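You operate a simulated robot arm through the tools that you are given. There is no shell and no other tool. Be economical: measure what you need, move in short steps, check, and stop when the job is done.

You are at the controls of a simulated robot arm. One attempt, no reset.

Task
Lock the black case away in the spares cabinet.
Fine: on the cases shelf, its catch still locked; door shut, blue key turned back. Where these are worked on the way, their far stop is far enough and under half their travel is too little: blue key.
Where things are to end (x, y in the base frame): black case within 60 mm of [1110, 110].

The check looks at the end state, three seconds after you hand in, the way a careful person would. Anything else that was tipped, shoved, dropped, spilled or broken makes it a failure.

Robot
A 6-joint arm with a two-finger gripper on a trunk, on a base that drives. Base frame: it is fixed to the floor where the robot stands at the start and does not move with it; the origin is under the middle of the robot, x ahead of it, y to its left, z up. Units: mm, rad, N and s.
It reaches about 1298 mm from its shoulder. Its first joint turns from -2.601 to 2.601 rad. Places, roughly: blue case [1250, 0, 500]; blue key [900, 0, 900]; cases shelf [1200, 0, 600]; spares door [1000, -100, 700]; white catch [1200, -100, 700]; yellow catch [700, 500, 900]. Payload 1.57 kg.
The tool frame sits at the grasp point between the pads (the TCP): z along the fingers, y along the line on which they close. The tips reach 21 mm beyond it. The gripper opens to 70 mm. The gripper's body begins 50 mm behind the TCP.
Orientation is that of the tool frame in the base frame, as [roll, pitch, yaw] about the fixed x, y, z axes, in that order (R = Rz(yaw) Ry(pitch) Rx(roll)). With the fingers straight down and closing along the base's y, the tool's x points along the base's -x, its y along +y and its z along -z.

Tools
- The arm moves only by the tool servo_tool. Its argument "motion" is a list of rows, each an object (a shift or turn left out is 0, a gripper value left out holds the last) with "linear": the shift along the tool's x, y, z in mm, a list of three; "turn": the turn, a rotation vector about the tool's x, y, z in rad, a list of three; "fingers": the gripper command, from -1 (fully open) to 1 (shut), values between in proportion. In form: [{"linear": [x, y, z], "turn": [ax, ay, az], "fingers": fingers}, ...]. A call has 1 to 20 rows; each row shifts and turns the commanded pose from where the row before left it, along the tool's axes as they then stand. Rows are played at 5 a second. More than 50 mm and 0.15 rad between two rows, or a gripper value outside its range, and nothing of the call is played. Where a pose cannot be reached the arm comes as near as it can. A force on the tool above 40 N (or 10 N above the force at the start of the call, whichever is more), or a blocked arm, ends the call early, and 0.2 s more pass. Each finger halts on what it meets, pressing with about 22 N; the grip force reading is that of the motor and also rises with nothing between the fingers. The clock runs only during rows and for 0.2 s after the last one: add rows that do not move to give the fingers time. The reply holds the time, the measured pose of the TCP, the force on the tool along the base axes, the opening and the grip force, in the units named above and with some noise, with the torque about the TCP (base axes, N m) and any sound that the robot's microphone picked up, and new pictures: "pictures" is both (left out), scene, wrist or none.
- Cameras (640 x 400 px; columns grow to the right, rows downward): "scene" is now at [35.2, 175.1, 1759.3]; the picture's right is [0.01, -1.00, 0.00], its down [-0.68, -0.01, -0.74] and it looks along [0.74, 0.01, -0.68] (base axes); focal length 272 px, centre (320, 200). "wrist" rides on the gripper at [79, 4, -81] in the tool frame; the picture's right is [-0.05, 1.00, 0.00], its down [-0.67, -0.04, -0.74] and it looks along [-0.74, -0.04, 0.67] (tool axes); focal length 256 px, centre (320, 200). There is no depth. A picture from a camera that has moved, and an enlarged one, comes with that camera's place and axes in the base frame and with its lens.
- slide_trunk(by): slides the trunk up (or, below 0, down) by that many mm; the arm and the scene camera ride with it, the base frame stays. It gives what a move gives, with no picture.
- steer(legs): drives the robot by 1 to 6 legs, each [ahead, turn to the left] in mm and rad, along the robot's own axes; the way and the turn of a leg run together, so that a leg with both is an arc; at most 1500 mm and 3.142 rad a leg. The arm and the cameras ride along, it lands a little off, and it stops where it bumps. It gives what a move gives, and a new picture of the scene camera.
- aim_head(pan, tilt): turns the head with the scene camera to pan (to the left, within 2.705 rad either way) and tilt (down, from -0.506 to 1.204), counted from straight ahead of the robot. It gives what a move gives, and a new picture of the scene camera.
- inspect(camera, box): a new picture of the part [left, top, right, bottom] of that camera's present view, enlarged. No time passes.
- job_done(): hands the job in; it is judged then, once.

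Go step by step. Nothing tells you exact positions but the pictures and the camera data: compare them with the known pose of the tool, close in by small moves and look again before you grip or let go. The budget is 120 turns and 260 pictures, counting those below and the enlarged ones. Unless the task says otherwise, let go and move clear before handing in, and close with one line.

The tools are called after ">>>" as name(argument=value, ...) on one line, values as JSON. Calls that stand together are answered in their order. servo_tool: Moves the arm, as the interface text tells. Its arguments: {"type":"object","properties":{"motion":{"type":"array"},"pictures":{"type":"string","enum":["both","scene","wrist","none"]}},"required":["motion"]} The other tools are called the same way: slide_trunk (by) slides the trunk up or down; steer (legs) drives the base; aim_head (pan, tilt) turns the head that bears the scene camera; inspect (camera, box) takes an enlarged picture of a part of a camera's view; job_done () hands the job in.

At the start:

```text
time: 0.0
position: [729.7, -266.5, 1087.7]
tcp_rot: [-3.14, 0.0, -3.14]
force: [-0.6, -0.3, -0.3]
wrist_torque: [-0.01, 0.0, 0.02]
opening: 69.8
finger_force: 0.0
trunk travel left (down, up): [-769.0, 201.0]
robot x, y, heading: [0.3, 0.4, 0.001]
head pan, tilt: [0.016, 0.744]
```

scene: 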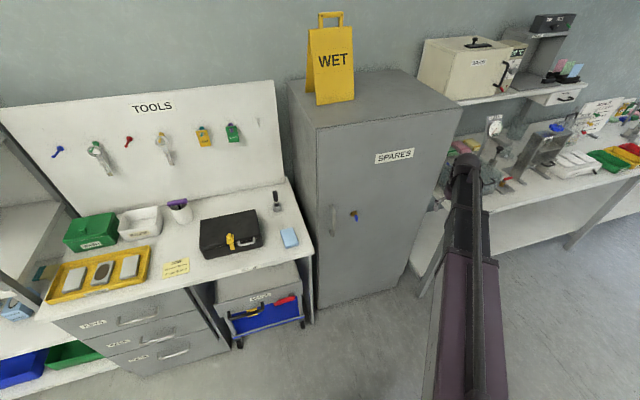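
wrist: 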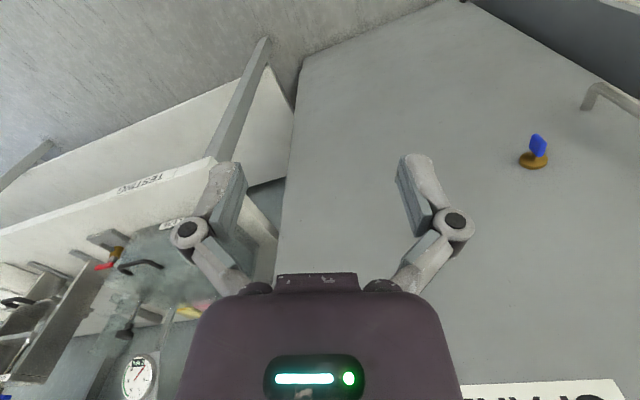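

I see the black case with a yellow catch on the tools bench, and the grey SPARES cabinet with handle and blue key ahead. I'll look closer at both.

>>> inspect(camera="scene", box=[280, 130, 440, 310])

>>> inspect(camera="scene", box=[180, 180, 320, 270])

>>> inspect(camera="wrist", box=[440, 60, 640, 200])

```text
2.22 times, centred on (360, 220) of scene
camera zoom: at [35.2, 175.1, 1759.3], right [0.01, -1.0, 0.0], down [-0.68, -0.01, -0.74], along [0.74, 0.01, -0.68], focal length 604 px, centre (231, 156)
```

zoom: 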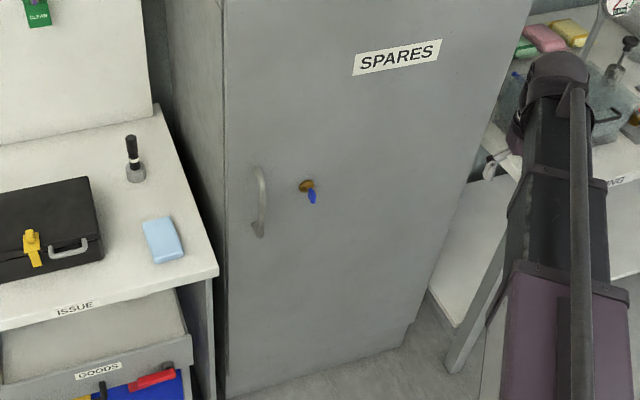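

```text
4.44 times, centred on (250, 225) of scene
camera zoom: at [35.2, 175.1, 1759.3], right [0.01, -1.0, 0.0], down [-0.68, -0.01, -0.74], along [0.74, 0.01, -0.68], focal length 1208 px, centre (631, 89)
```

zoom: 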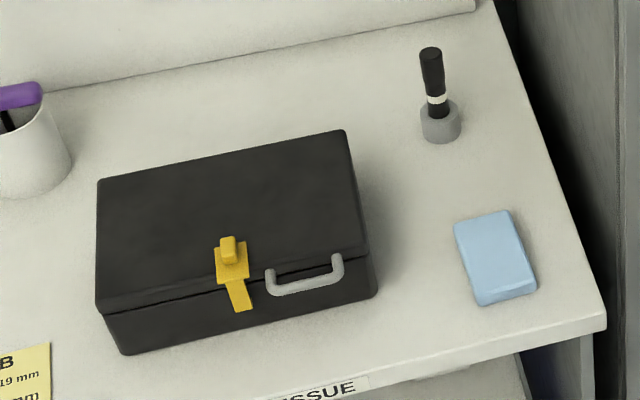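

```text
2.86 times, centred on (540, 130) of wrist
camera zoom: at [651.7, -261.2, 1169.6], right [0.05, 1.0, 0.0], down [0.67, -0.03, 0.74], along [0.74, -0.04, -0.67], focal length 731 px, centre (-309, 400)
```

zoom: 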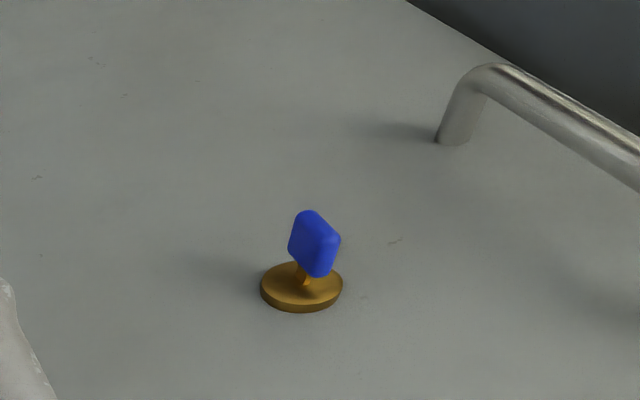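

Key plate is near (900, 33, 882), and the cabinet face is yawed about 0.31 rad with hinges on the right. I'll turn the gripper horizontal, facing the door.

>>> servo_tool(motion=[{"turn": [0, -0.15, 0]}, {"turn": [0, -0.15, 0]}, {"turn": [0, -0.15, 0]}, {"turn": [0, -0.15, 0]}, {"turn": [0, -0.15, 0]}, {"turn": [0, -0.15, 0]}, {"turn": [0, -0.15, 0]}, {"turn": [0, -0.15, 0]}, {"turn": [0, -0.15, 0]}, {"turn": [0, -0.15, 0]}, {"turn": [0, -0.071, 0]}, {"turn": [-0.15, 0, 0]}, {"turn": [-0.15, 0, 0]}, {}])

```text
time: 3.0
position: [730.0, -266.3, 1274.2]
tcp_rot: [0.347, 1.57, 0.65]
force: [0.4, 0.2, -0.9]
wrist_torque: [0.02, 0.01, -0.02]
opening: 69.9
finger_force: 0.0
out of reach, approached as far as the arm can: row 2, 3, 4, 5, 6, 7, 8, 9, 10, 11
trunk travel left (down, up): [-769.0, 201.0]
robot x, y, heading: [-1.6, 2.6, -0.0]
head pan, tilt: [0.016, 0.744]
camera scene: at [35.0, 175.3, 1759.3], right [0.01, -1.0, 0.0], down [-0.68, -0.01, -0.74], along [0.74, 0.01, -0.68], focal length 272 px, centre (320, 200)
camera wrist: at [652.0, -285.1, 1195.3], right [-0.3, 0.95, 0.05], down [-0.7, -0.26, 0.67], along [0.65, 0.16, 0.74], focal length 256 px, centre (320, 200)
```

scene: 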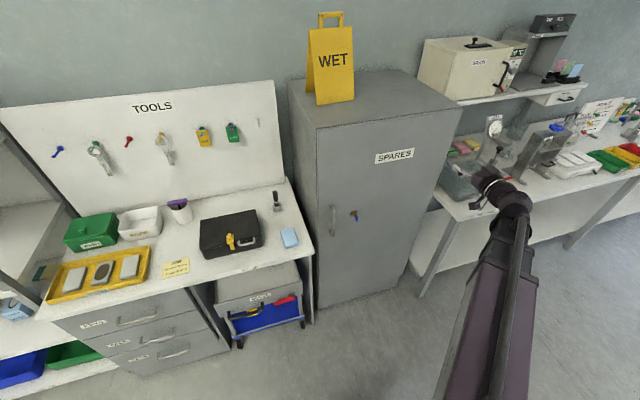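
wrist: 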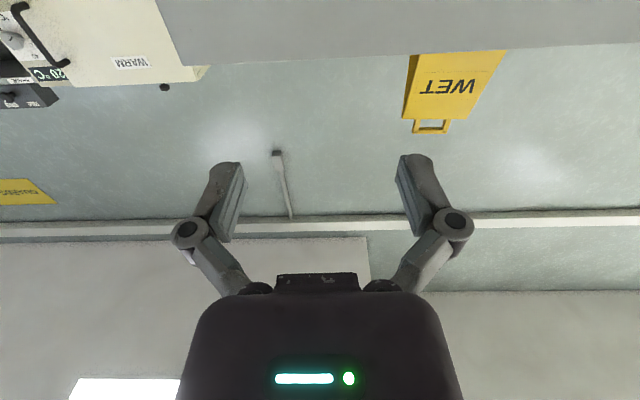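

The trunk is too high for a horizontal reach, so I'll lower it until the tool is near the key's height.

>>> slide_trunk(by=-390)

>>> servo_tool(motion=[{}])

```text
time: 6.8
position: [729.3, -264.8, 884.4]
tcp_rot: [2.981, 1.57, -3.001]
force: [0.0, 0.4, 0.9]
wrist_torque: [0.03, 0.0, -0.01]
opening: 69.8
finger_force: 0.0
trunk travel left (down, up): [-379.0, 591.0]
robot x, y, heading: [0.4, 2.3, 0.002]
head pan, tilt: [0.016, 0.744]
```

```text
time: 7.2
position: [730.1, -266.0, 884.6]
tcp_rot: [2.971, 1.57, -3.011]
force: [0.4, 0.5, -0.1]
wrist_torque: [-0.02, -0.02, 0.0]
opening: 70.1
finger_force: 0.0
trunk travel left (down, up): [-379.0, 591.0]
robot x, y, heading: [1.2, 1.8, 0.001]
head pan, tilt: [0.016, 0.744]
camera scene: at [35.2, 175.1, 1369.3], right [0.01, -1.0, 0.0], down [-0.68, -0.01, -0.74], along [0.74, 0.01, -0.68], focal length 272 px, centre (320, 200)
camera wrist: at [652.2, -285.2, 805.2], right [-0.3, 0.95, 0.05], down [-0.7, -0.25, 0.67], along [0.65, 0.16, 0.74], focal length 256 px, centre (320, 200)
```

scene: 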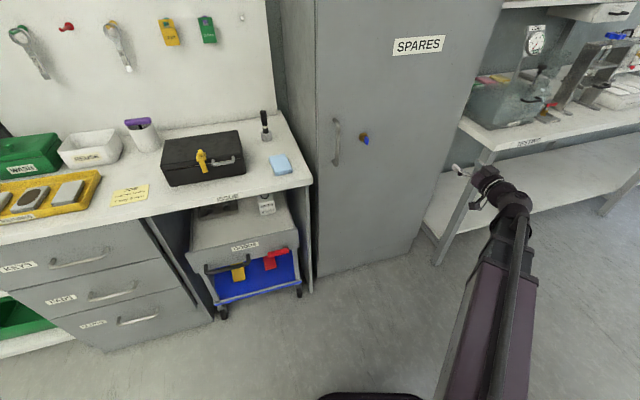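
wrist: 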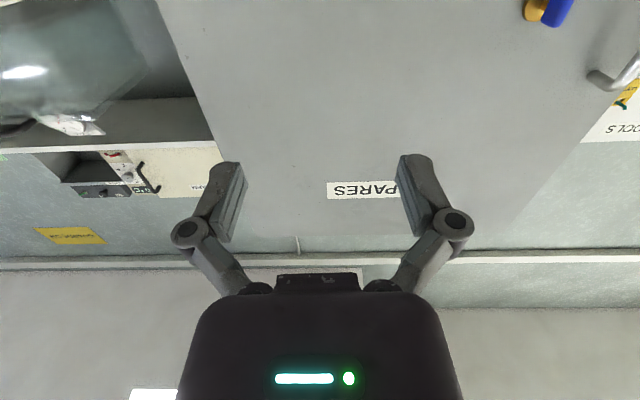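

Gripper is horizontal and facing the door. I'll move sideways in front of the key.

>>> servo_tool(motion=[{"linear": [0, 39, 13]}, {"linear": [0, 39, 13]}, {"linear": [0, 39, 13]}, {"linear": [0, 39, 13]}, {"linear": [0, 39, 13]}, {"linear": [0, 39, 13]}, {}])

>>> inspect(camera="wrist", box=[200, 0, 440, 240])

>>> inspect(camera="scene", box=[300, 90, 420, 190])

```text
time: 8.8
position: [734.7, -19.6, 884.5]
tcp_rot: [3.118, 1.569, -2.864]
force: [0.0, -1.4, 0.1]
wrist_torque: [0.03, -0.01, 0.01]
opening: 70.0
finger_force: 0.0
trunk travel left (down, up): [-379.0, 591.0]
robot x, y, heading: [-2.8, 0.0, 0.0]
head pan, tilt: [0.016, 0.744]
camera scene: at [35.2, 175.3, 1369.3], right [0.01, -1.0, 0.0], down [-0.68, -0.01, -0.74], along [0.74, 0.01, -0.68], focal length 272 px, centre (320, 200)
camera wrist: at [657.1, -38.9, 805.2], right [-0.3, 0.95, 0.05], down [-0.7, -0.25, 0.67], along [0.65, 0.16, 0.74], focal length 256 px, centre (320, 200)
```

scene: 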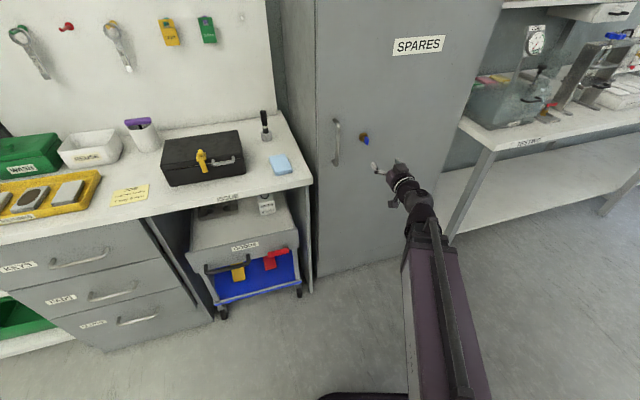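
wrist: 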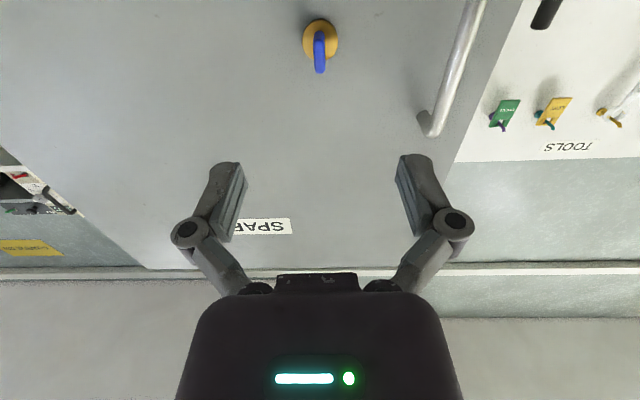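

```text
1.67 times, centred on (320, 120) of wrist
camera zoom: at [657.1, -38.9, 805.2], right [-0.3, 0.95, 0.05], down [-0.7, -0.25, 0.67], along [0.65, 0.16, 0.74], focal length 427 px, centre (320, 333)
```

zoom: 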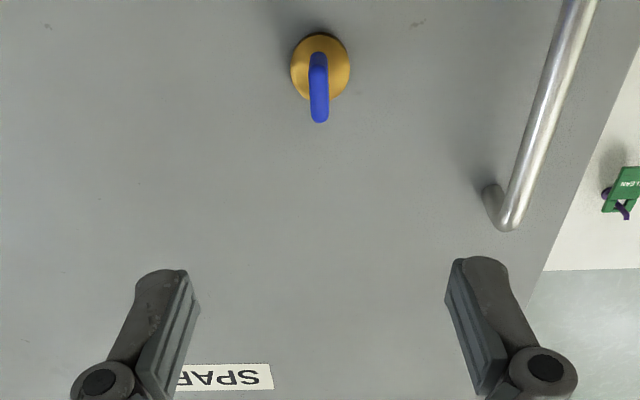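

```text
4.00 times, centred on (360, 140) of scene
camera zoom: at [35.2, 175.3, 1369.3], right [0.01, -1.0, 0.0], down [-0.68, -0.01, -0.74], along [0.74, 0.01, -0.68], focal length 1087 px, centre (160, 440)
```

zoom: 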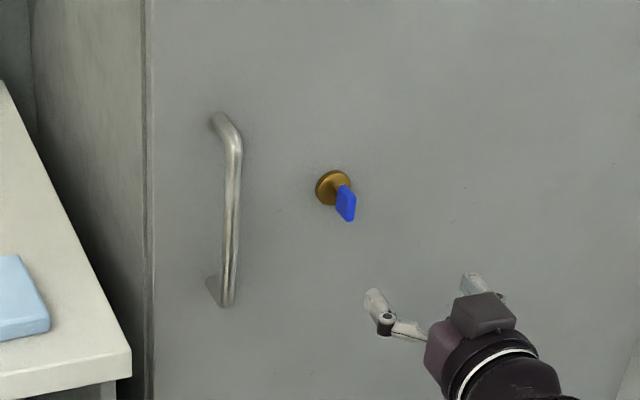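

The key blade is vertical, centred near (874, 24, 880), straight ahead of the gripper. I'll advance most of the way and check.

>>> servo_tool(motion=[{"linear": [1, 0, 35]}, {"linear": [1, 0, 35]}, {"linear": [2, 0, 35]}, {"fingers": -0.2}, {}])

>>> inspect(camera="scene", box=[330, 110, 410, 170])

```text
time: 9.9
position: [836.0, 11.9, 884.4]
tcp_rot: [3.082, 1.569, -2.9]
force: [0.0, 0.4, 0.4]
wrist_torque: [0.03, 0.04, -0.03]
opening: 41.9
finger_force: 0.0
trunk travel left (down, up): [-379.0, 591.0]
robot x, y, heading: [-0.5, 4.6, 0.002]
head pan, tilt: [0.016, 0.744]
camera scene: at [35.2, 175.2, 1369.3], right [0.01, -1.0, 0.0], down [-0.68, -0.01, -0.74], along [0.74, 0.01, -0.68], focal length 272 px, centre (320, 200)
camera wrist: at [757.4, -8.8, 805.1], right [-0.3, 0.95, 0.05], down [-0.7, -0.25, 0.67], along [0.65, 0.16, 0.74], focal length 256 px, centre (320, 200)
```

scene: 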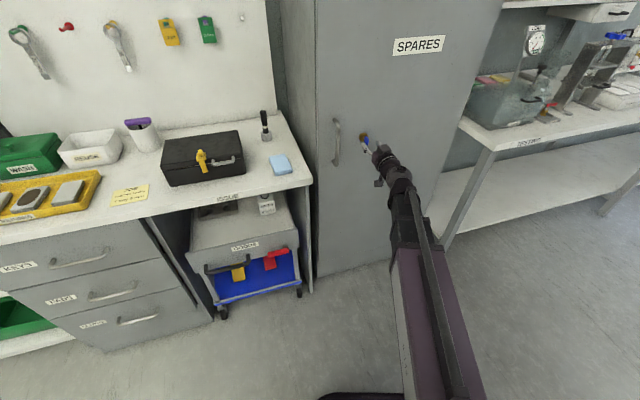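
wrist: 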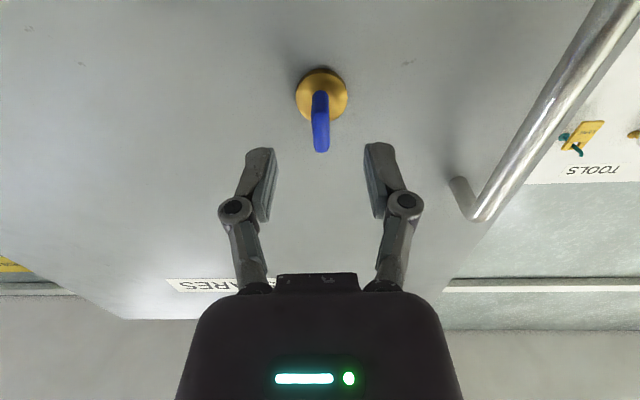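

```text
6.67 times, centred on (370, 140) of scene
camera zoom: at [35.2, 175.2, 1369.3], right [0.01, -1.0, 0.0], down [-0.68, -0.01, -0.74], along [0.74, 0.01, -0.68], focal length 1812 px, centre (-13, 600)
```

zoom: 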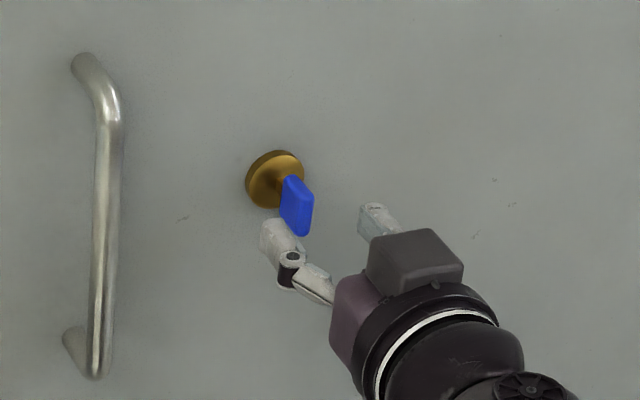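

Blade is centred between the fingers. I'll advance onto it and close.

>>> servo_tool(motion=[{"linear": [2, 0, 20]}, {"linear": [1, 0, 14]}, {}, {"fingers": 1}, {"fingers": 1}, {"fingers": 1}, {"fingers": 1}])

>>> inspect(camera="wrist", box=[240, 60, 400, 260])

```text
time: 11.6
position: [867.9, 20.4, 884.2]
tcp_rot: [3.116, 1.567, -2.867]
force: [-4.7, -1.7, -3.5]
wrist_torque: [-0.03, 0.14, -0.04]
opening: 8.7
finger_force: 31.7
out of reach, approached as far as the arm can: row 1
trunk travel left (down, up): [-379.0, 591.0]
robot x, y, heading: [2.8, 6.4, 0.001]
head pan, tilt: [0.016, 0.744]
camera scene: at [35.2, 175.0, 1369.3], right [0.01, -1.0, 0.0], down [-0.68, -0.01, -0.74], along [0.74, 0.01, -0.68], focal length 272 px, centre (320, 200)
camera wrist: at [789.7, 2.2, 804.9], right [-0.3, 0.95, 0.05], down [-0.7, -0.25, 0.67], along [0.65, 0.16, 0.74], focal length 256 px, centre (320, 200)
```

scene: 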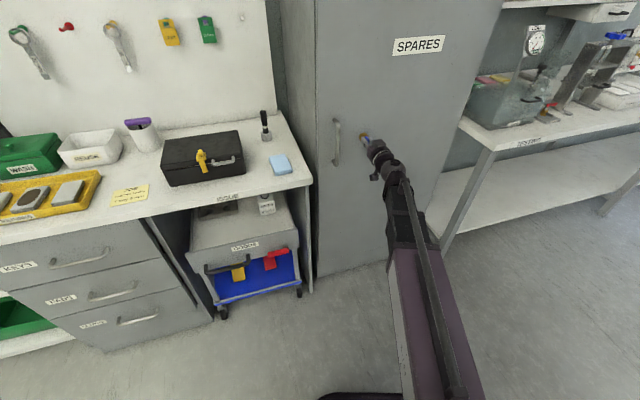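
wrist: 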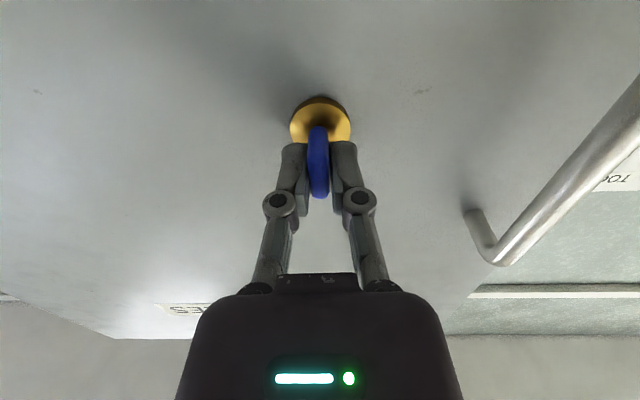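

```text
2.00 times, centred on (320, 160) of wrist
camera zoom: at [789.7, 2.2, 804.9], right [-0.3, 0.95, 0.05], down [-0.7, -0.25, 0.67], along [0.65, 0.16, 0.74], focal length 512 px, centre (320, 280)
```

zoom: 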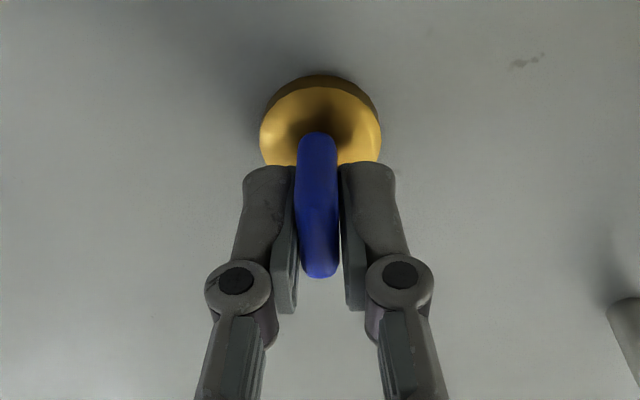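

The key is gripped. I'll try turning it in small steps clockwise, watching the torque.

>>> servo_tool(motion=[{"turn": [0, 0, 0.1]}, {"turn": [0, 0, 0.1]}, {"turn": [0, 0, 0.1]}, {}], pictures="wrist")

```text
time: 12.6
position: [866.5, 20.3, 884.0]
tcp_rot: [1.577, 1.269, 1.877]
force: [-7.0, -11.1, -9.7]
wrist_torque: [-0.22, 0.58, -0.03]
opening: 8.6
finger_force: 31.8
trunk travel left (down, up): [-379.0, 591.0]
robot x, y, heading: [-3.5, -0.9, -0.003]
head pan, tilt: [0.016, 0.744]
camera wrist: at [783.3, 23.7, 809.5], right [-0.28, 0.9, 0.35], down [-0.64, -0.44, 0.63], along [0.72, -0.05, 0.7], focal length 256 px, centre (320, 200)
```

wrist: 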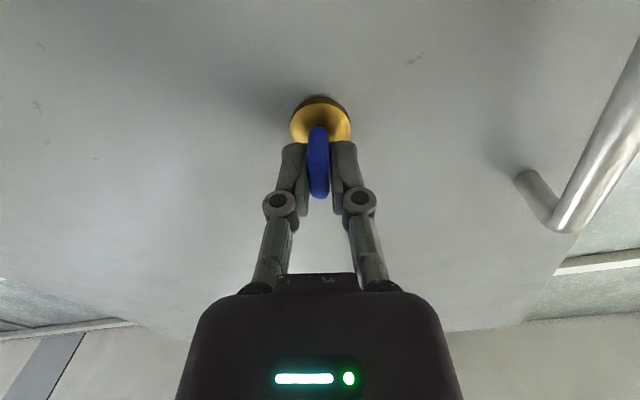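

The key follows this way. Continuing until a stop.

>>> servo_tool(motion=[{"turn": [0, 0, 0.1]}, {"turn": [0, 0, 0.1]}, {"turn": [0, 0, 0.1]}, {"turn": [0, 0, 0.1]}, {"turn": [0, 0, 0.1]}, {}], pictures="wrist")

```text
time: 13.9
position: [867.9, 19.4, 883.5]
tcp_rot: [1.575, 0.766, 1.873]
force: [-8.4, -26.3, -21.9]
wrist_torque: [-0.35, 0.74, -0.02]
opening: 8.9
finger_force: 31.5
trunk travel left (down, up): [-379.0, 591.0]
robot x, y, heading: [-0.9, 5.9, -0.0]
head pan, tilt: [0.016, 0.744]
camera wrist: at [774.4, 53.4, 831.2], right [-0.19, 0.63, 0.76], down [-0.56, -0.7, 0.44], along [0.8, -0.34, 0.49], focal length 256 px, centre (320, 200)
```

wrist: 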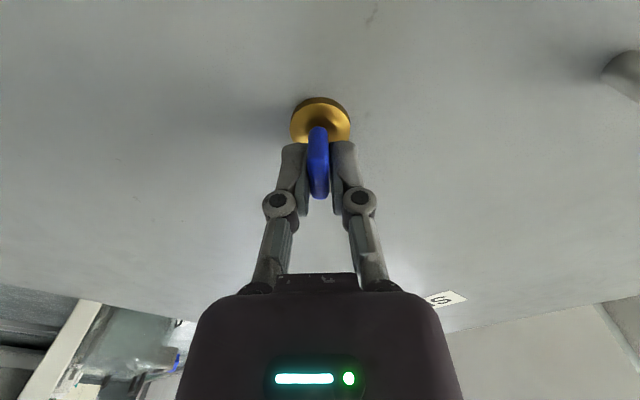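

Side force has built up along the tool's y; I'll relieve it with a small shift and keep turning.

>>> servo_tool(motion=[{"linear": [0, -2, 0]}, {"linear": [0, -1, 0], "turn": [0, 0, 0.1]}, {"linear": [0, -0.5, 0], "turn": [0, 0, 0.1]}, {}], pictures="none")

```text
time: 14.9
position: [869.5, 18.8, 881.8]
tcp_rot: [1.575, 0.568, 1.874]
force: [-16.7, -22.5, -33.3]
wrist_torque: [-0.34, 0.56, -0.36]
opening: 8.9
finger_force: 32.5
out of reach, approached as far as the arm can: row 1
trunk travel left (down, up): [-379.0, 591.0]
robot x, y, heading: [-1.6, 1.0, 0.0]
head pan, tilt: [0.016, 0.744]
```

>>> servo_tool(motion=[{"linear": [0, -2, -1]}, {"linear": [0, -2, -1]}, {}, {}], pictures="wrist")

```text
time: 15.9
position: [868.6, 18.5, 882.3]
tcp_rot: [1.576, 0.568, 1.874]
force: [-6.7, -12.7, -28.8]
wrist_torque: [-0.25, 0.45, -0.16]
opening: 9.2
finger_force: 32.0
out of reach, approached as far as the arm can: row 2
trunk travel left (down, up): [-379.0, 591.0]
robot x, y, heading: [1.9, 3.6, 0.001]
head pan, tilt: [0.016, 0.744]
camera wrist: at [771.9, 61.3, 843.6], right [-0.14, 0.47, 0.87], down [-0.54, -0.78, 0.33], along [0.83, -0.42, 0.37], focal length 256 px, centre (320, 200)
```

wrist: 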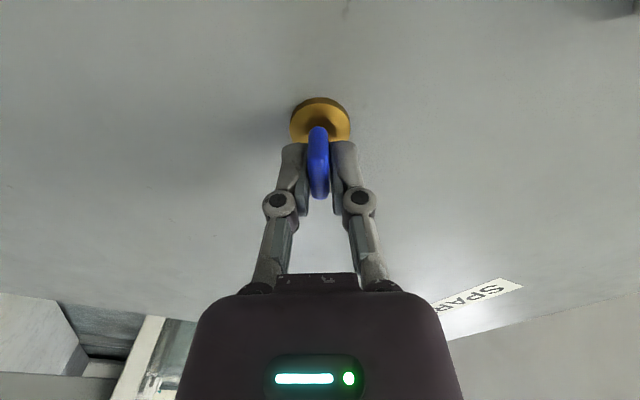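

The arm is at its reach limit downward here, which is loading the key. I'll release, back off, lower the trunk, and regrip at this angle.

>>> servo_tool(motion=[{"fingers": -0.4}, {"fingers": -0.4}, {"fingers": -0.4}, {"linear": [0, 0, -40]}, {"linear": [0, 0, -40]}, {}], pictures="none")

>>> slide_trunk(by=-180)

>>> servo_tool(motion=[{}])

```text
time: 17.4
position: [791.2, -3.8, 884.2]
tcp_rot: [1.574, 0.571, 1.874]
force: [-0.3, 0.5, 0.7]
wrist_torque: [0.0, -0.01, 0.01]
opening: 49.0
finger_force: 0.2
trunk travel left (down, up): [-379.0, 591.0]
robot x, y, heading: [1.4, 2.4, 0.0]
head pan, tilt: [0.016, 0.744]
```

```text
time: 19.4
position: [791.1, -3.7, 703.2]
tcp_rot: [1.575, 0.571, 1.874]
force: [-0.4, -0.2, 0.0]
wrist_torque: [0.02, 0.01, 0.0]
opening: 49.0
finger_force: 0.0
trunk travel left (down, up): [-199.0, 771.0]
robot x, y, heading: [-5.9, 5.8, -0.001]
head pan, tilt: [0.016, 0.744]
```

```text
time: 19.8
position: [791.9, -3.5, 704.9]
tcp_rot: [1.574, 0.571, 1.874]
force: [-0.2, 0.8, 0.4]
wrist_torque: [0.0, 0.02, 0.01]
opening: 49.0
finger_force: 0.1
trunk travel left (down, up): [-199.0, 771.0]
robot x, y, heading: [0.6, 1.3, 0.001]
head pan, tilt: [0.016, 0.744]
camera scene: at [35.2, 175.1, 1189.3], right [0.01, -1.0, 0.0], down [-0.68, -0.01, -0.74], along [0.74, 0.01, -0.68], focal length 272 px, centre (320, 200)
camera wrist: at [694.4, 37.9, 665.1], right [-0.14, 0.47, 0.87], down [-0.54, -0.77, 0.33], along [0.83, -0.42, 0.37], focal length 256 px, centre (320, 200)
```

scene: 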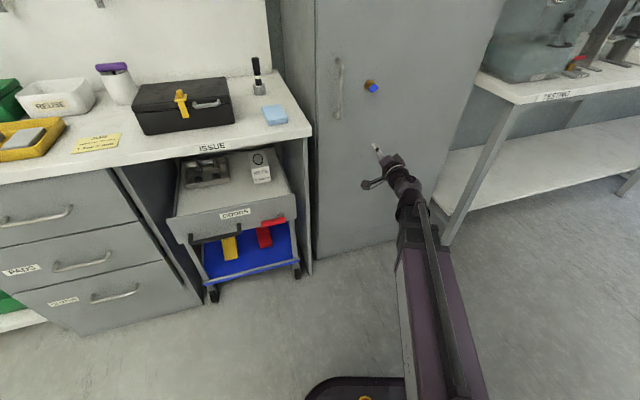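
wrist: 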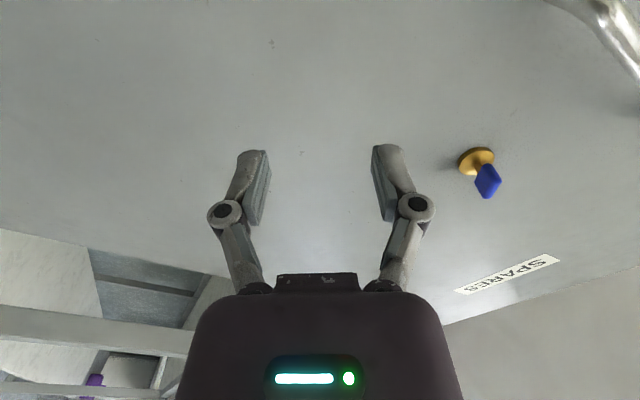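

>>> servo_tool(motion=[{"linear": [-23.8, 37, 0]}, {"linear": [-23.8, 37, 0]}, {"linear": [-23.8, 37, 0]}, {"linear": [-23.8, 37, 0]}, {}], pictures="both")

>>> inspect(camera="scene", box=[320, 50, 420, 120])

>>> inspect(camera="wrist", box=[220, 20, 420, 220])

```text
time: 20.9
position: [790.7, -4.4, 703.3]
tcp_rot: [1.573, 0.571, 1.875]
force: [0.7, 0.4, 0.9]
wrist_torque: [-0.02, -0.02, -0.02]
opening: 49.2
finger_force: 0.0
out of reach, approached as far as the arm can: row 1, 2, 3, 4
trunk travel left (down, up): [-199.0, 771.0]
robot x, y, heading: [0.7, 3.2, -0.001]
head pan, tilt: [0.016, 0.744]
camera scene: at [35.3, 175.1, 1189.3], right [0.01, -1.0, 0.0], down [-0.68, -0.01, -0.74], along [0.74, 0.01, -0.68], focal length 272 px, centre (320, 200)
camera wrist: at [694.4, 37.7, 665.0], right [-0.14, 0.47, 0.87], down [-0.54, -0.77, 0.33], along [0.83, -0.42, 0.37], focal length 256 px, centre (320, 200)
```

scene: 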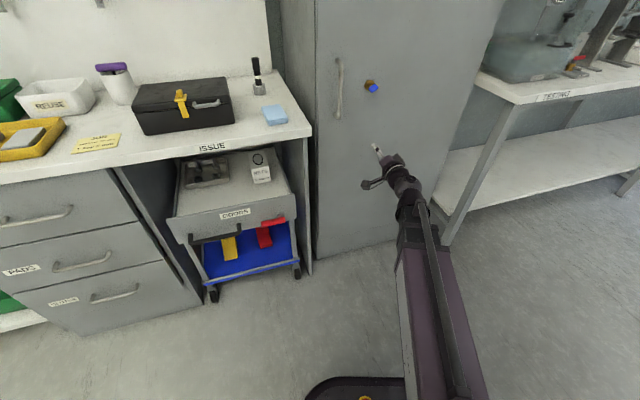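
wrist: 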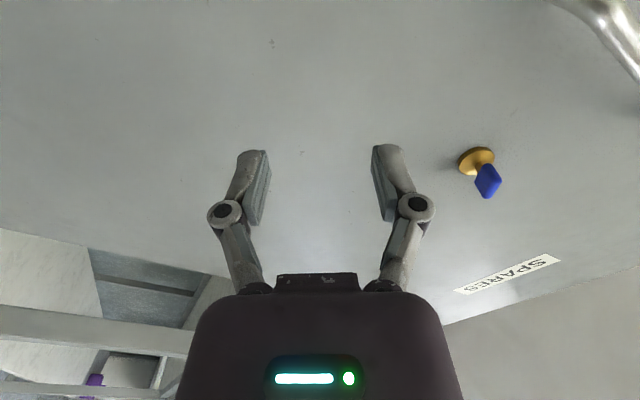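

```text
5.71 times, centred on (370, 85) of scene
camera zoom: at [35.3, 175.1, 1189.3], right [0.01, -1.0, 0.0], down [-0.68, -0.01, -0.74], along [0.74, 0.01, -0.68], focal length 1553 px, centre (34, 857)
```

zoom: 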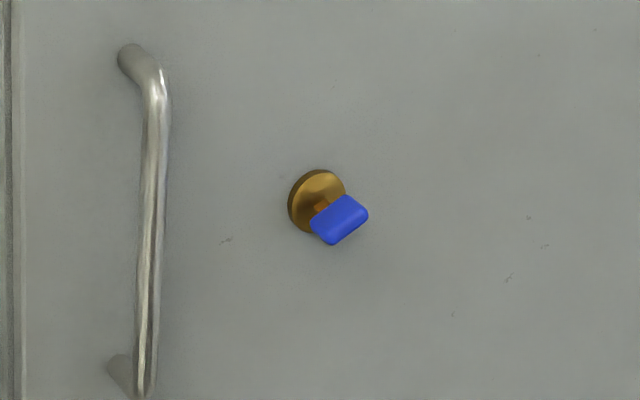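

```text
2.00 times, centred on (320, 120) of wrist
camera zoom: at [694.4, 37.7, 665.0], right [-0.14, 0.47, 0.87], down [-0.54, -0.77, 0.33], along [0.83, -0.42, 0.37], focal length 512 px, centre (320, 360)
```

zoom: 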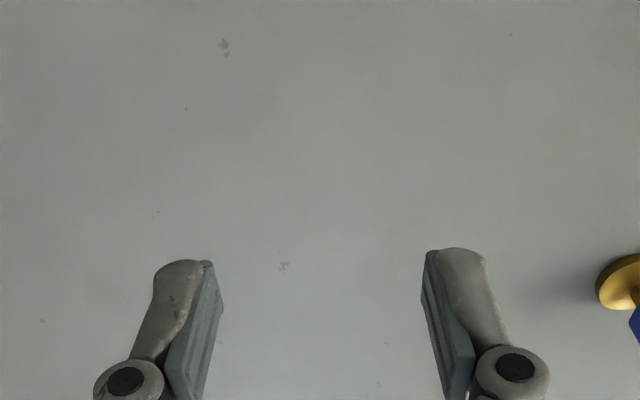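

Upward motion was refused altogether, probably a joint limit. I'll test small moves to find which directions are free.

>>> servo_tool(motion=[{"linear": [-5.4, 8.4, 0]}, {}], pictures="none")

>>> servo_tool(motion=[{"linear": [0, 0, -30]}, {}], pictures="none")

>>> servo_tool(motion=[{"linear": [-10.8, 16.8, 0]}, {}], pictures="none")

>>> servo_tool(motion=[{"linear": [10.8, -16.8, 0]}, {}], pictures="none")

```text
time: 21.6
position: [791.2, -4.9, 704.2]
tcp_rot: [1.574, 0.573, 1.874]
force: [0.8, -0.5, 1.0]
wrist_torque: [-0.01, 0.0, 0.02]
opening: 49.0
finger_force: 0.0
out of reach, approached as far as the arm can: row 1
trunk travel left (down, up): [-199.0, 771.0]
robot x, y, heading: [0.5, 4.1, 0.001]
head pan, tilt: [0.016, 0.744]
```

```text
time: 22.1
position: [762.3, -13.8, 704.0]
tcp_rot: [1.571, 0.571, 1.873]
force: [-0.7, 0.2, 0.0]
wrist_torque: [0.0, 0.0, -0.02]
opening: 49.2
finger_force: 0.0
trunk travel left (down, up): [-199.0, 771.0]
robot x, y, heading: [-3.0, 6.4, -0.003]
head pan, tilt: [0.016, 0.744]
```

```text
time: 22.8
position: [761.9, -14.3, 703.7]
tcp_rot: [1.572, 0.572, 1.871]
force: [0.6, -0.3, 0.9]
wrist_torque: [0.0, -0.04, 0.01]
opening: 48.9
finger_force: 0.1
out of reach, approached as far as the arm can: row 1
trunk travel left (down, up): [-199.0, 771.0]
robot x, y, heading: [-1.1, -1.7, 0.001]
head pan, tilt: [0.016, 0.744]
```

```text
time: 23.4
position: [762.6, -13.5, 703.3]
tcp_rot: [1.573, 0.57, 1.873]
force: [0.1, -0.3, -0.3]
wrist_torque: [-0.01, 0.03, -0.01]
opening: 49.1
finger_force: 0.1
out of reach, approached as far as the arm can: row 1
trunk travel left (down, up): [-199.0, 771.0]
robot x, y, heading: [0.6, 1.8, -0.004]
head pan, tilt: [0.016, 0.744]
```

The arm is planar (SCARA-like): height comes only from the trunk. I'll raise the trunk to put the tool at z≈879 and regrip the key.

>>> slide_trunk(by=175.5)

>>> servo_tool(motion=[{"linear": [0, 0, 35]}, {"linear": [0, 0, 32]}, {}])

>>> inspect(camera="wrist", box=[220, 60, 420, 260])

```text
time: 25.3
position: [763.5, -13.1, 878.9]
tcp_rot: [1.573, 0.57, 1.873]
force: [-0.8, 0.1, 0.6]
wrist_torque: [-0.02, -0.01, 0.01]
opening: 49.1
finger_force: 0.0
trunk travel left (down, up): [-375.0, 595.0]
robot x, y, heading: [3.0, 2.5, -0.001]
head pan, tilt: [0.016, 0.744]
```

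```text
time: 26.1
position: [827.0, 6.6, 879.0]
tcp_rot: [1.572, 0.571, 1.872]
force: [0.6, 0.2, -0.8]
wrist_torque: [0.0, 0.0, -0.01]
opening: 48.8
finger_force: 0.2
trunk travel left (down, up): [-375.0, 595.0]
robot x, y, heading: [-0.5, -0.7, -0.001]
head pan, tilt: [0.016, 0.744]
camera scene: at [35.4, 175.2, 1364.8], right [0.01, -1.0, 0.0], down [-0.68, -0.01, -0.74], along [0.74, 0.01, -0.68], focal length 272 px, centre (320, 200)
camera wrist: at [730.7, 48.7, 840.5], right [-0.15, 0.47, 0.87], down [-0.54, -0.77, 0.33], along [0.83, -0.42, 0.37], focal length 256 px, centre (320, 200)
```

scene: 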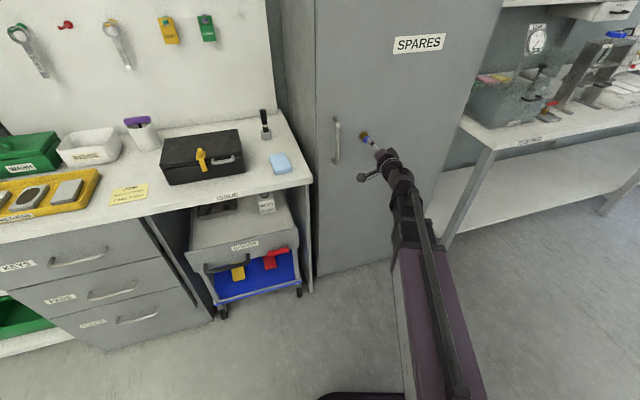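
wrist: 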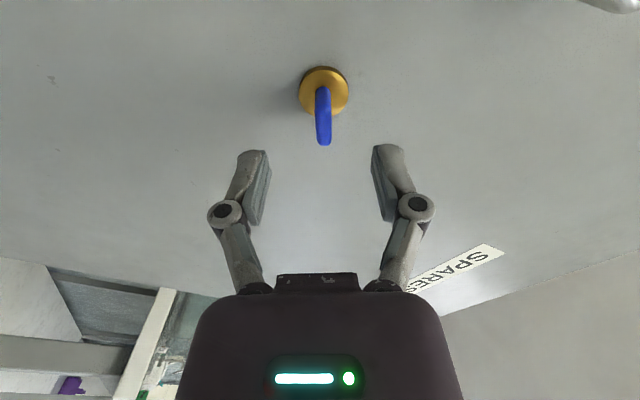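

```text
2.00 times, centred on (320, 160) of wrist
camera zoom: at [730.7, 48.7, 840.5], right [-0.15, 0.47, 0.87], down [-0.54, -0.77, 0.33], along [0.83, -0.42, 0.37], focal length 512 px, centre (320, 280)
```

zoom: 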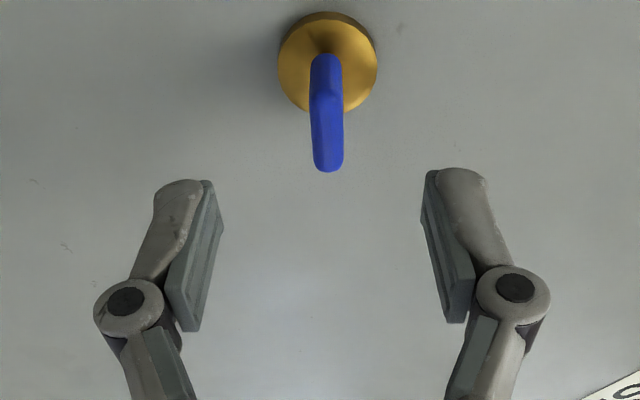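

Fingers straddle the key with about 1 mm offset. I'll advance, correcting slightly, and close.

>>> slide_trunk(by=1.2)

>>> servo_tool(motion=[{"linear": [0, 0, 20]}, {"linear": [0, 0, 20]}, {}, {"fingers": 1}, {"fingers": 1}, {"fingers": 1}, {"fingers": 1}], pictures="wrist")

```text
time: 26.6
position: [828.2, 6.0, 879.8]
tcp_rot: [1.572, 0.572, 1.873]
force: [0.4, 0.6, 0.1]
wrist_torque: [-0.01, -0.05, 0.0]
opening: 49.1
finger_force: 0.0
trunk travel left (down, up): [-376.0, 594.0]
robot x, y, heading: [0.7, 5.1, 0.002]
head pan, tilt: [0.016, 0.744]
```

```text
time: 28.2
position: [864.9, 18.3, 882.3]
tcp_rot: [1.573, 0.571, 1.873]
force: [-1.3, 5.1, 10.0]
wrist_torque: [0.12, -0.3, -0.12]
opening: 9.0
finger_force: 31.8
trunk travel left (down, up): [-376.0, 594.0]
robot x, y, heading: [2.4, 3.5, -0.002]
head pan, tilt: [0.016, 0.744]
camera wrist: at [767.9, 60.7, 842.6], right [-0.15, 0.47, 0.87], down [-0.54, -0.77, 0.33], along [0.83, -0.42, 0.37], focal length 256 px, centre (320, 200)
```

wrist: 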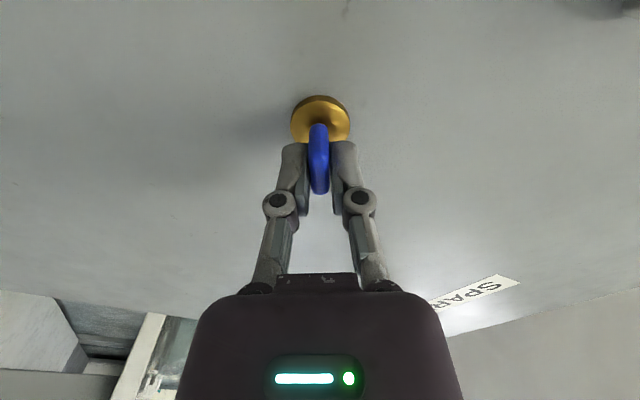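

>>> servo_tool(motion=[{"turn": [0, 0, 0.1]}, {"turn": [0, 0, 0.1]}, {"turn": [0, 0, 0.1]}, {"turn": [0, 0, 0.1]}, {"turn": [0, 0, 0.1]}, {}], pictures="wrist")

```text
time: 29.6
position: [865.4, 19.6, 880.1]
tcp_rot: [1.572, 0.07, 1.874]
force: [-11.8, 0.6, -10.4]
wrist_torque: [-0.09, 0.24, 0.67]
opening: 9.2
finger_force: 32.0
trunk travel left (down, up): [-376.0, 594.0]
robot x, y, heading: [0.1, 2.7, -0.002]
head pan, tilt: [0.016, 0.744]
camera wrist: at [765.3, 70.4, 879.5], right [0.0, 0.02, 1.0], down [-0.51, -0.86, 0.01], along [0.86, -0.51, 0.01], focal length 256 px, centre (320, 200)
```

wrist: 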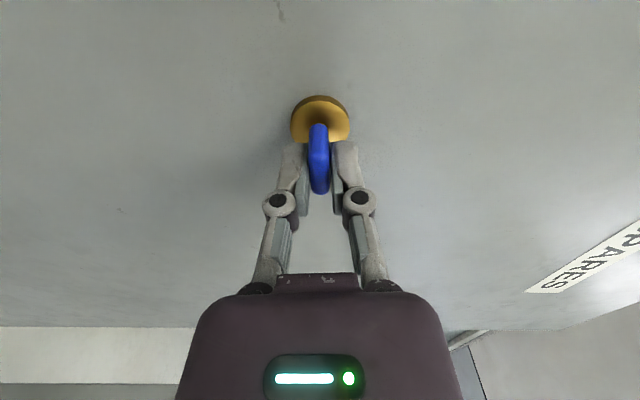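

>>> servo_tool(motion=[{"turn": [0, 0, 0.1]}, {"turn": [0, 0, 0.1]}, {}], pictures="wrist")

```text
time: 30.4
position: [865.4, 17.9, 881.2]
tcp_rot: [1.572, -0.129, 1.871]
force: [-18.2, -1.1, -21.0]
wrist_torque: [-0.65, 0.18, -0.12]
opening: 10.7
finger_force: 31.5
trunk travel left (down, up): [-376.0, 594.0]
robot x, y, heading: [-4.8, 5.5, -0.007]
head pan, tilt: [0.016, 0.744]
camera wrist: at [766.0, 68.7, 895.1], right [0.06, -0.17, 0.98], down [-0.52, -0.85, -0.12], along [0.85, -0.5, -0.14], focal length 256 px, centre (320, 200)
```

wrist: 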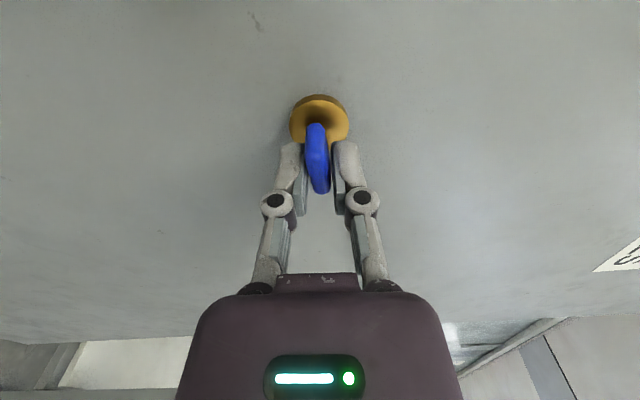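

The key reached its stop (blade twisting in the fingers, torque up at about 90°). I'll release, back off, roll the gripper back, and line up in front of the handle at about (828, 127).

>>> servo_tool(motion=[{"turn": [0, 0, -0.1], "fingers": -0.5}, {"fingers": -0.5}, {"fingers": -0.5}, {"linear": [0, 0, -45]}, {"linear": [0, 0, -45]}, {"turn": [0, 0, -0.15]}, {"turn": [0, 0, -0.15]}, {"turn": [0, 0, -0.15]}, {"turn": [0, 0, -0.15]}, {"turn": [0, 0, -0.15]}, {"turn": [0, 0, -0.15]}, {"turn": [0, 0, -0.15]}, {"turn": [0, 0, -0.15]}, {"turn": [0, 0, -0.15]}, {"turn": [0, 0, -0.15]}, {"turn": [0, 0, -0.1]}, {"linear": [0, 38, 0], "fingers": -1}, {"linear": [0, 38, 0]}, {"linear": [0, 38, 0]}, {}])

>>> inspect(camera="scene", box=[310, 100, 410, 180])

```text
time: 34.6
position: [746.1, 99.9, 880.5]
tcp_rot: [2.901, 1.566, -3.086]
force: [0.0, 0.1, -0.2]
wrist_torque: [-0.04, -0.01, -0.01]
opening: 69.9
finger_force: 0.0
trunk travel left (down, up): [-376.0, 594.0]
robot x, y, heading: [1.6, 2.2, 0.003]
head pan, tilt: [0.016, 0.744]
camera scene: at [35.2, 175.3, 1366.0], right [0.01, -1.0, 0.0], down [-0.68, -0.01, -0.74], along [0.74, 0.01, -0.68], focal length 272 px, centre (320, 200)
camera wrist: at [668.1, 81.3, 801.7], right [-0.3, 0.95, 0.05], down [-0.7, -0.25, 0.67], along [0.65, 0.16, 0.74], focal length 256 px, centre (320, 200)
```

scene: 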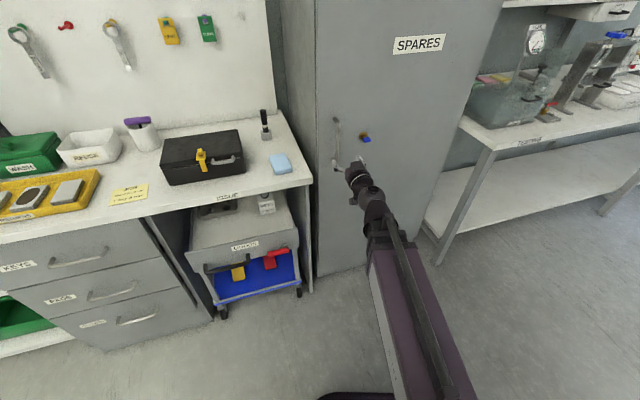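
wrist: 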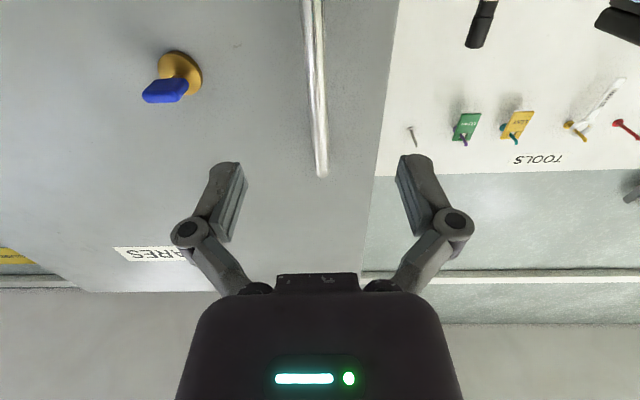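

```text
5.00 times, centred on (360, 140) of scene
camera zoom: at [35.2, 175.3, 1366.0], right [0.01, -1.0, 0.0], down [-0.68, -0.01, -0.74], along [0.74, 0.01, -0.68], focal length 1359 px, centre (120, 500)
```

zoom: 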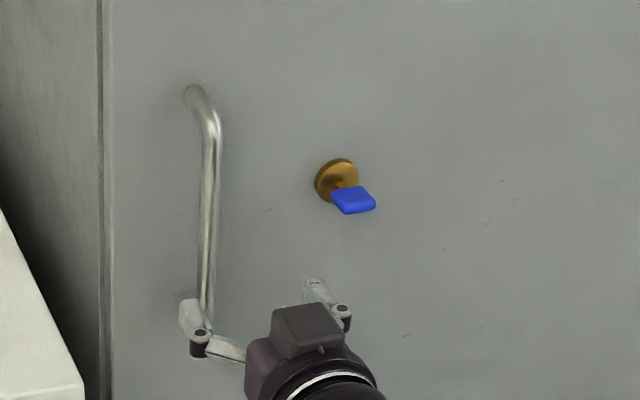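

The bar is centred between the fingers. Advancing towards it.

>>> servo_tool(motion=[{"linear": [0, 0, 35]}, {"linear": [0, 0, 35]}, {}])

>>> inspect(camera="scene", box=[310, 100, 410, 180])

```text
time: 35.4
position: [812.2, 120.7, 880.2]
tcp_rot: [2.671, 1.569, 2.971]
force: [-0.4, 0.2, -0.5]
wrist_torque: [0.02, 0.01, 0.02]
opening: 70.1
finger_force: 0.1
trunk travel left (down, up): [-376.0, 594.0]
robot x, y, heading: [2.2, 4.2, -0.002]
head pan, tilt: [0.016, 0.744]
camera scene: at [35.4, 175.2, 1366.0], right [0.01, -1.0, 0.0], down [-0.68, -0.01, -0.74], along [0.74, 0.01, -0.68], focal length 272 px, centre (320, 200)
camera wrist: at [734.8, 101.1, 801.7], right [-0.3, 0.95, 0.05], down [-0.7, -0.26, 0.67], along [0.65, 0.16, 0.74], focal length 256 px, centre (320, 200)
```

scene: 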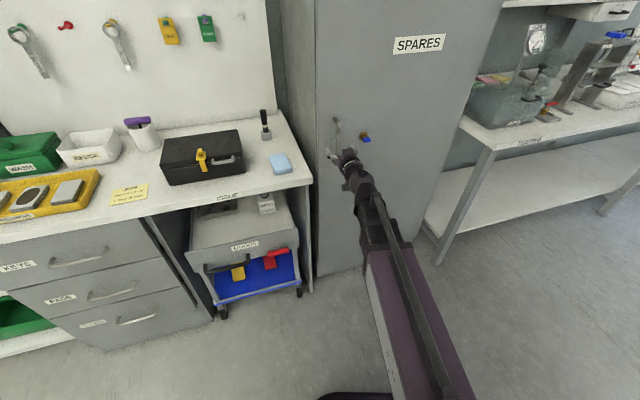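
wrist: 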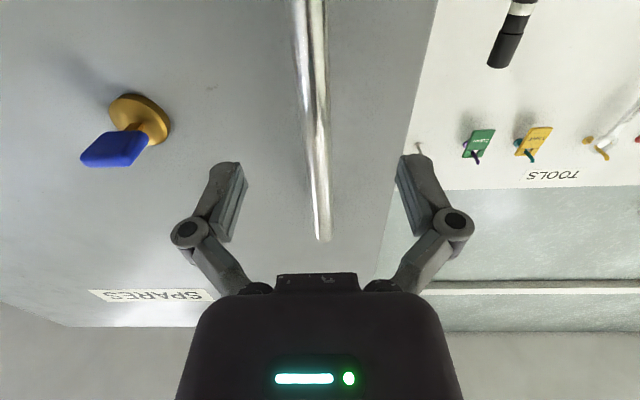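

```text
5.00 times, centred on (360, 140) of scene
camera zoom: at [35.4, 175.2, 1366.0], right [0.01, -1.0, 0.0], down [-0.68, -0.01, -0.74], along [0.74, 0.01, -0.68], focal length 1359 px, centre (120, 500)
```

zoom: 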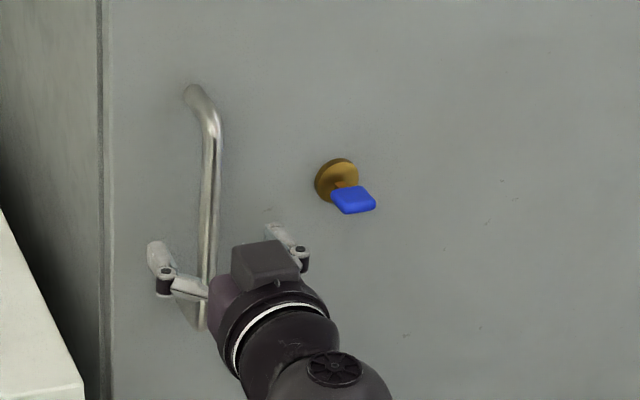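

>>> servo_tool(motion=[{"linear": [0, 0, 16]}, {}, {"fingers": 1}, {"fingers": 1}, {"fingers": 1}, {"fingers": 1}, {"fingers": 1}])

```text
time: 37.0
position: [826.7, 124.8, 880.5]
tcp_rot: [2.366, 1.571, 2.667]
force: [-7.9, -10.7, -4.1]
wrist_torque: [-0.14, 0.2, -0.13]
opening: 13.4
finger_force: 32.3
trunk travel left (down, up): [-376.0, 594.0]
robot x, y, heading: [-1.4, 1.9, 0.002]
head pan, tilt: [0.016, 0.744]
camera scene: at [35.0, 174.2, 1366.1], right [0.01, -1.0, 0.0], down [-0.68, -0.01, -0.74], along [0.74, 0.01, -0.68], focal length 272 px, centre (320, 200)
camera wrist: at [749.5, 104.8, 801.9], right [-0.3, 0.95, 0.05], down [-0.7, -0.25, 0.67], along [0.65, 0.16, 0.74], focal length 256 px, centre (320, 200)
```

scene: 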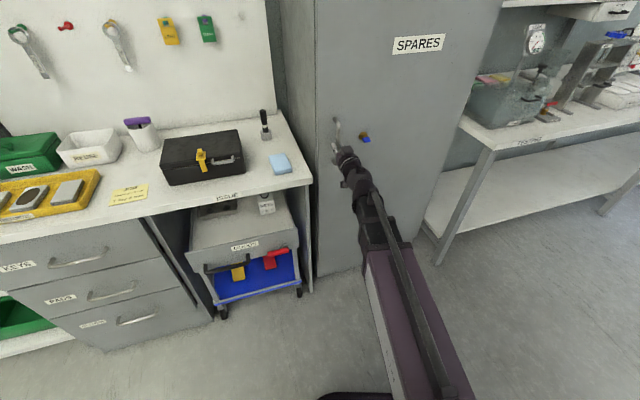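
wrist: 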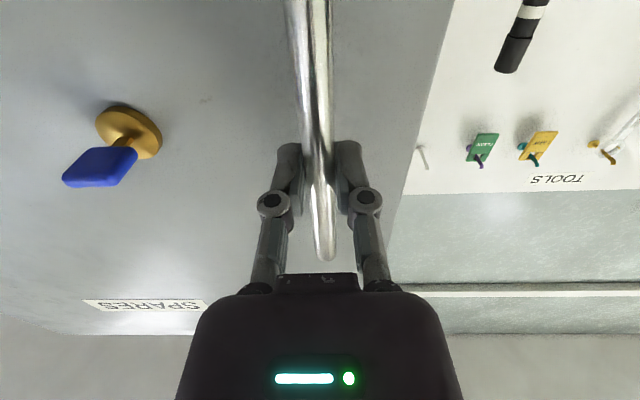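

Handle gripped. I'll start pulling the door gently along the hinge arc.

>>> servo_tool(motion=[{"linear": [0, -1, -10.5], "turn": [-0.02, 0, 0]}, {"linear": [0, -1, -10.5], "turn": [-0.02, 0, 0]}, {"linear": [0, -1, -10.5], "turn": [-0.02, 0, 0]}, {"linear": [0, -1, -10.5], "turn": [-0.02, 0, 0]}, {}])

```text
time: 38.2
position: [790.6, 107.4, 880.6]
tcp_rot: [2.059, 1.566, 2.439]
force: [9.1, -16.9, 6.8]
wrist_torque: [-0.12, 0.08, -0.17]
opening: 13.4
finger_force: 32.1
trunk travel left (down, up): [-376.0, 594.0]
robot x, y, heading: [0.1, 3.1, -0.005]
head pan, tilt: [0.016, 0.744]
camera scene: at [35.4, 173.5, 1366.3], right [0.01, -1.0, 0.0], down [-0.68, -0.01, -0.74], along [0.74, 0.01, -0.68], focal length 272 px, centre (320, 200)
camera wrist: at [714.4, 80.3, 801.9], right [-0.37, 0.93, 0.06], down [-0.68, -0.31, 0.67], along [0.64, 0.21, 0.74], focal length 256 px, centre (320, 200)
```

scene: 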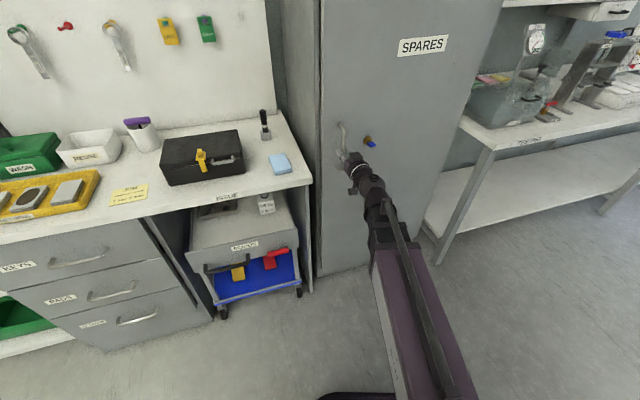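
wrist: 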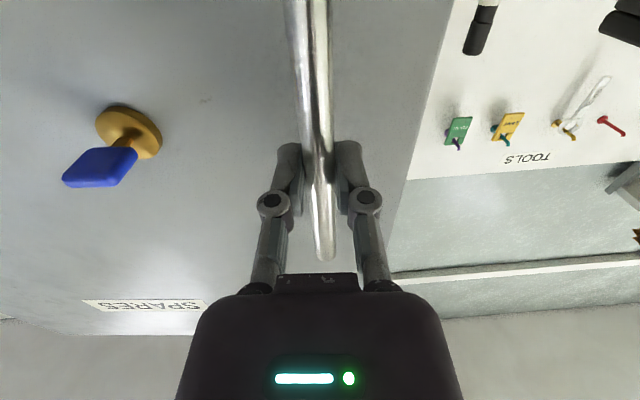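

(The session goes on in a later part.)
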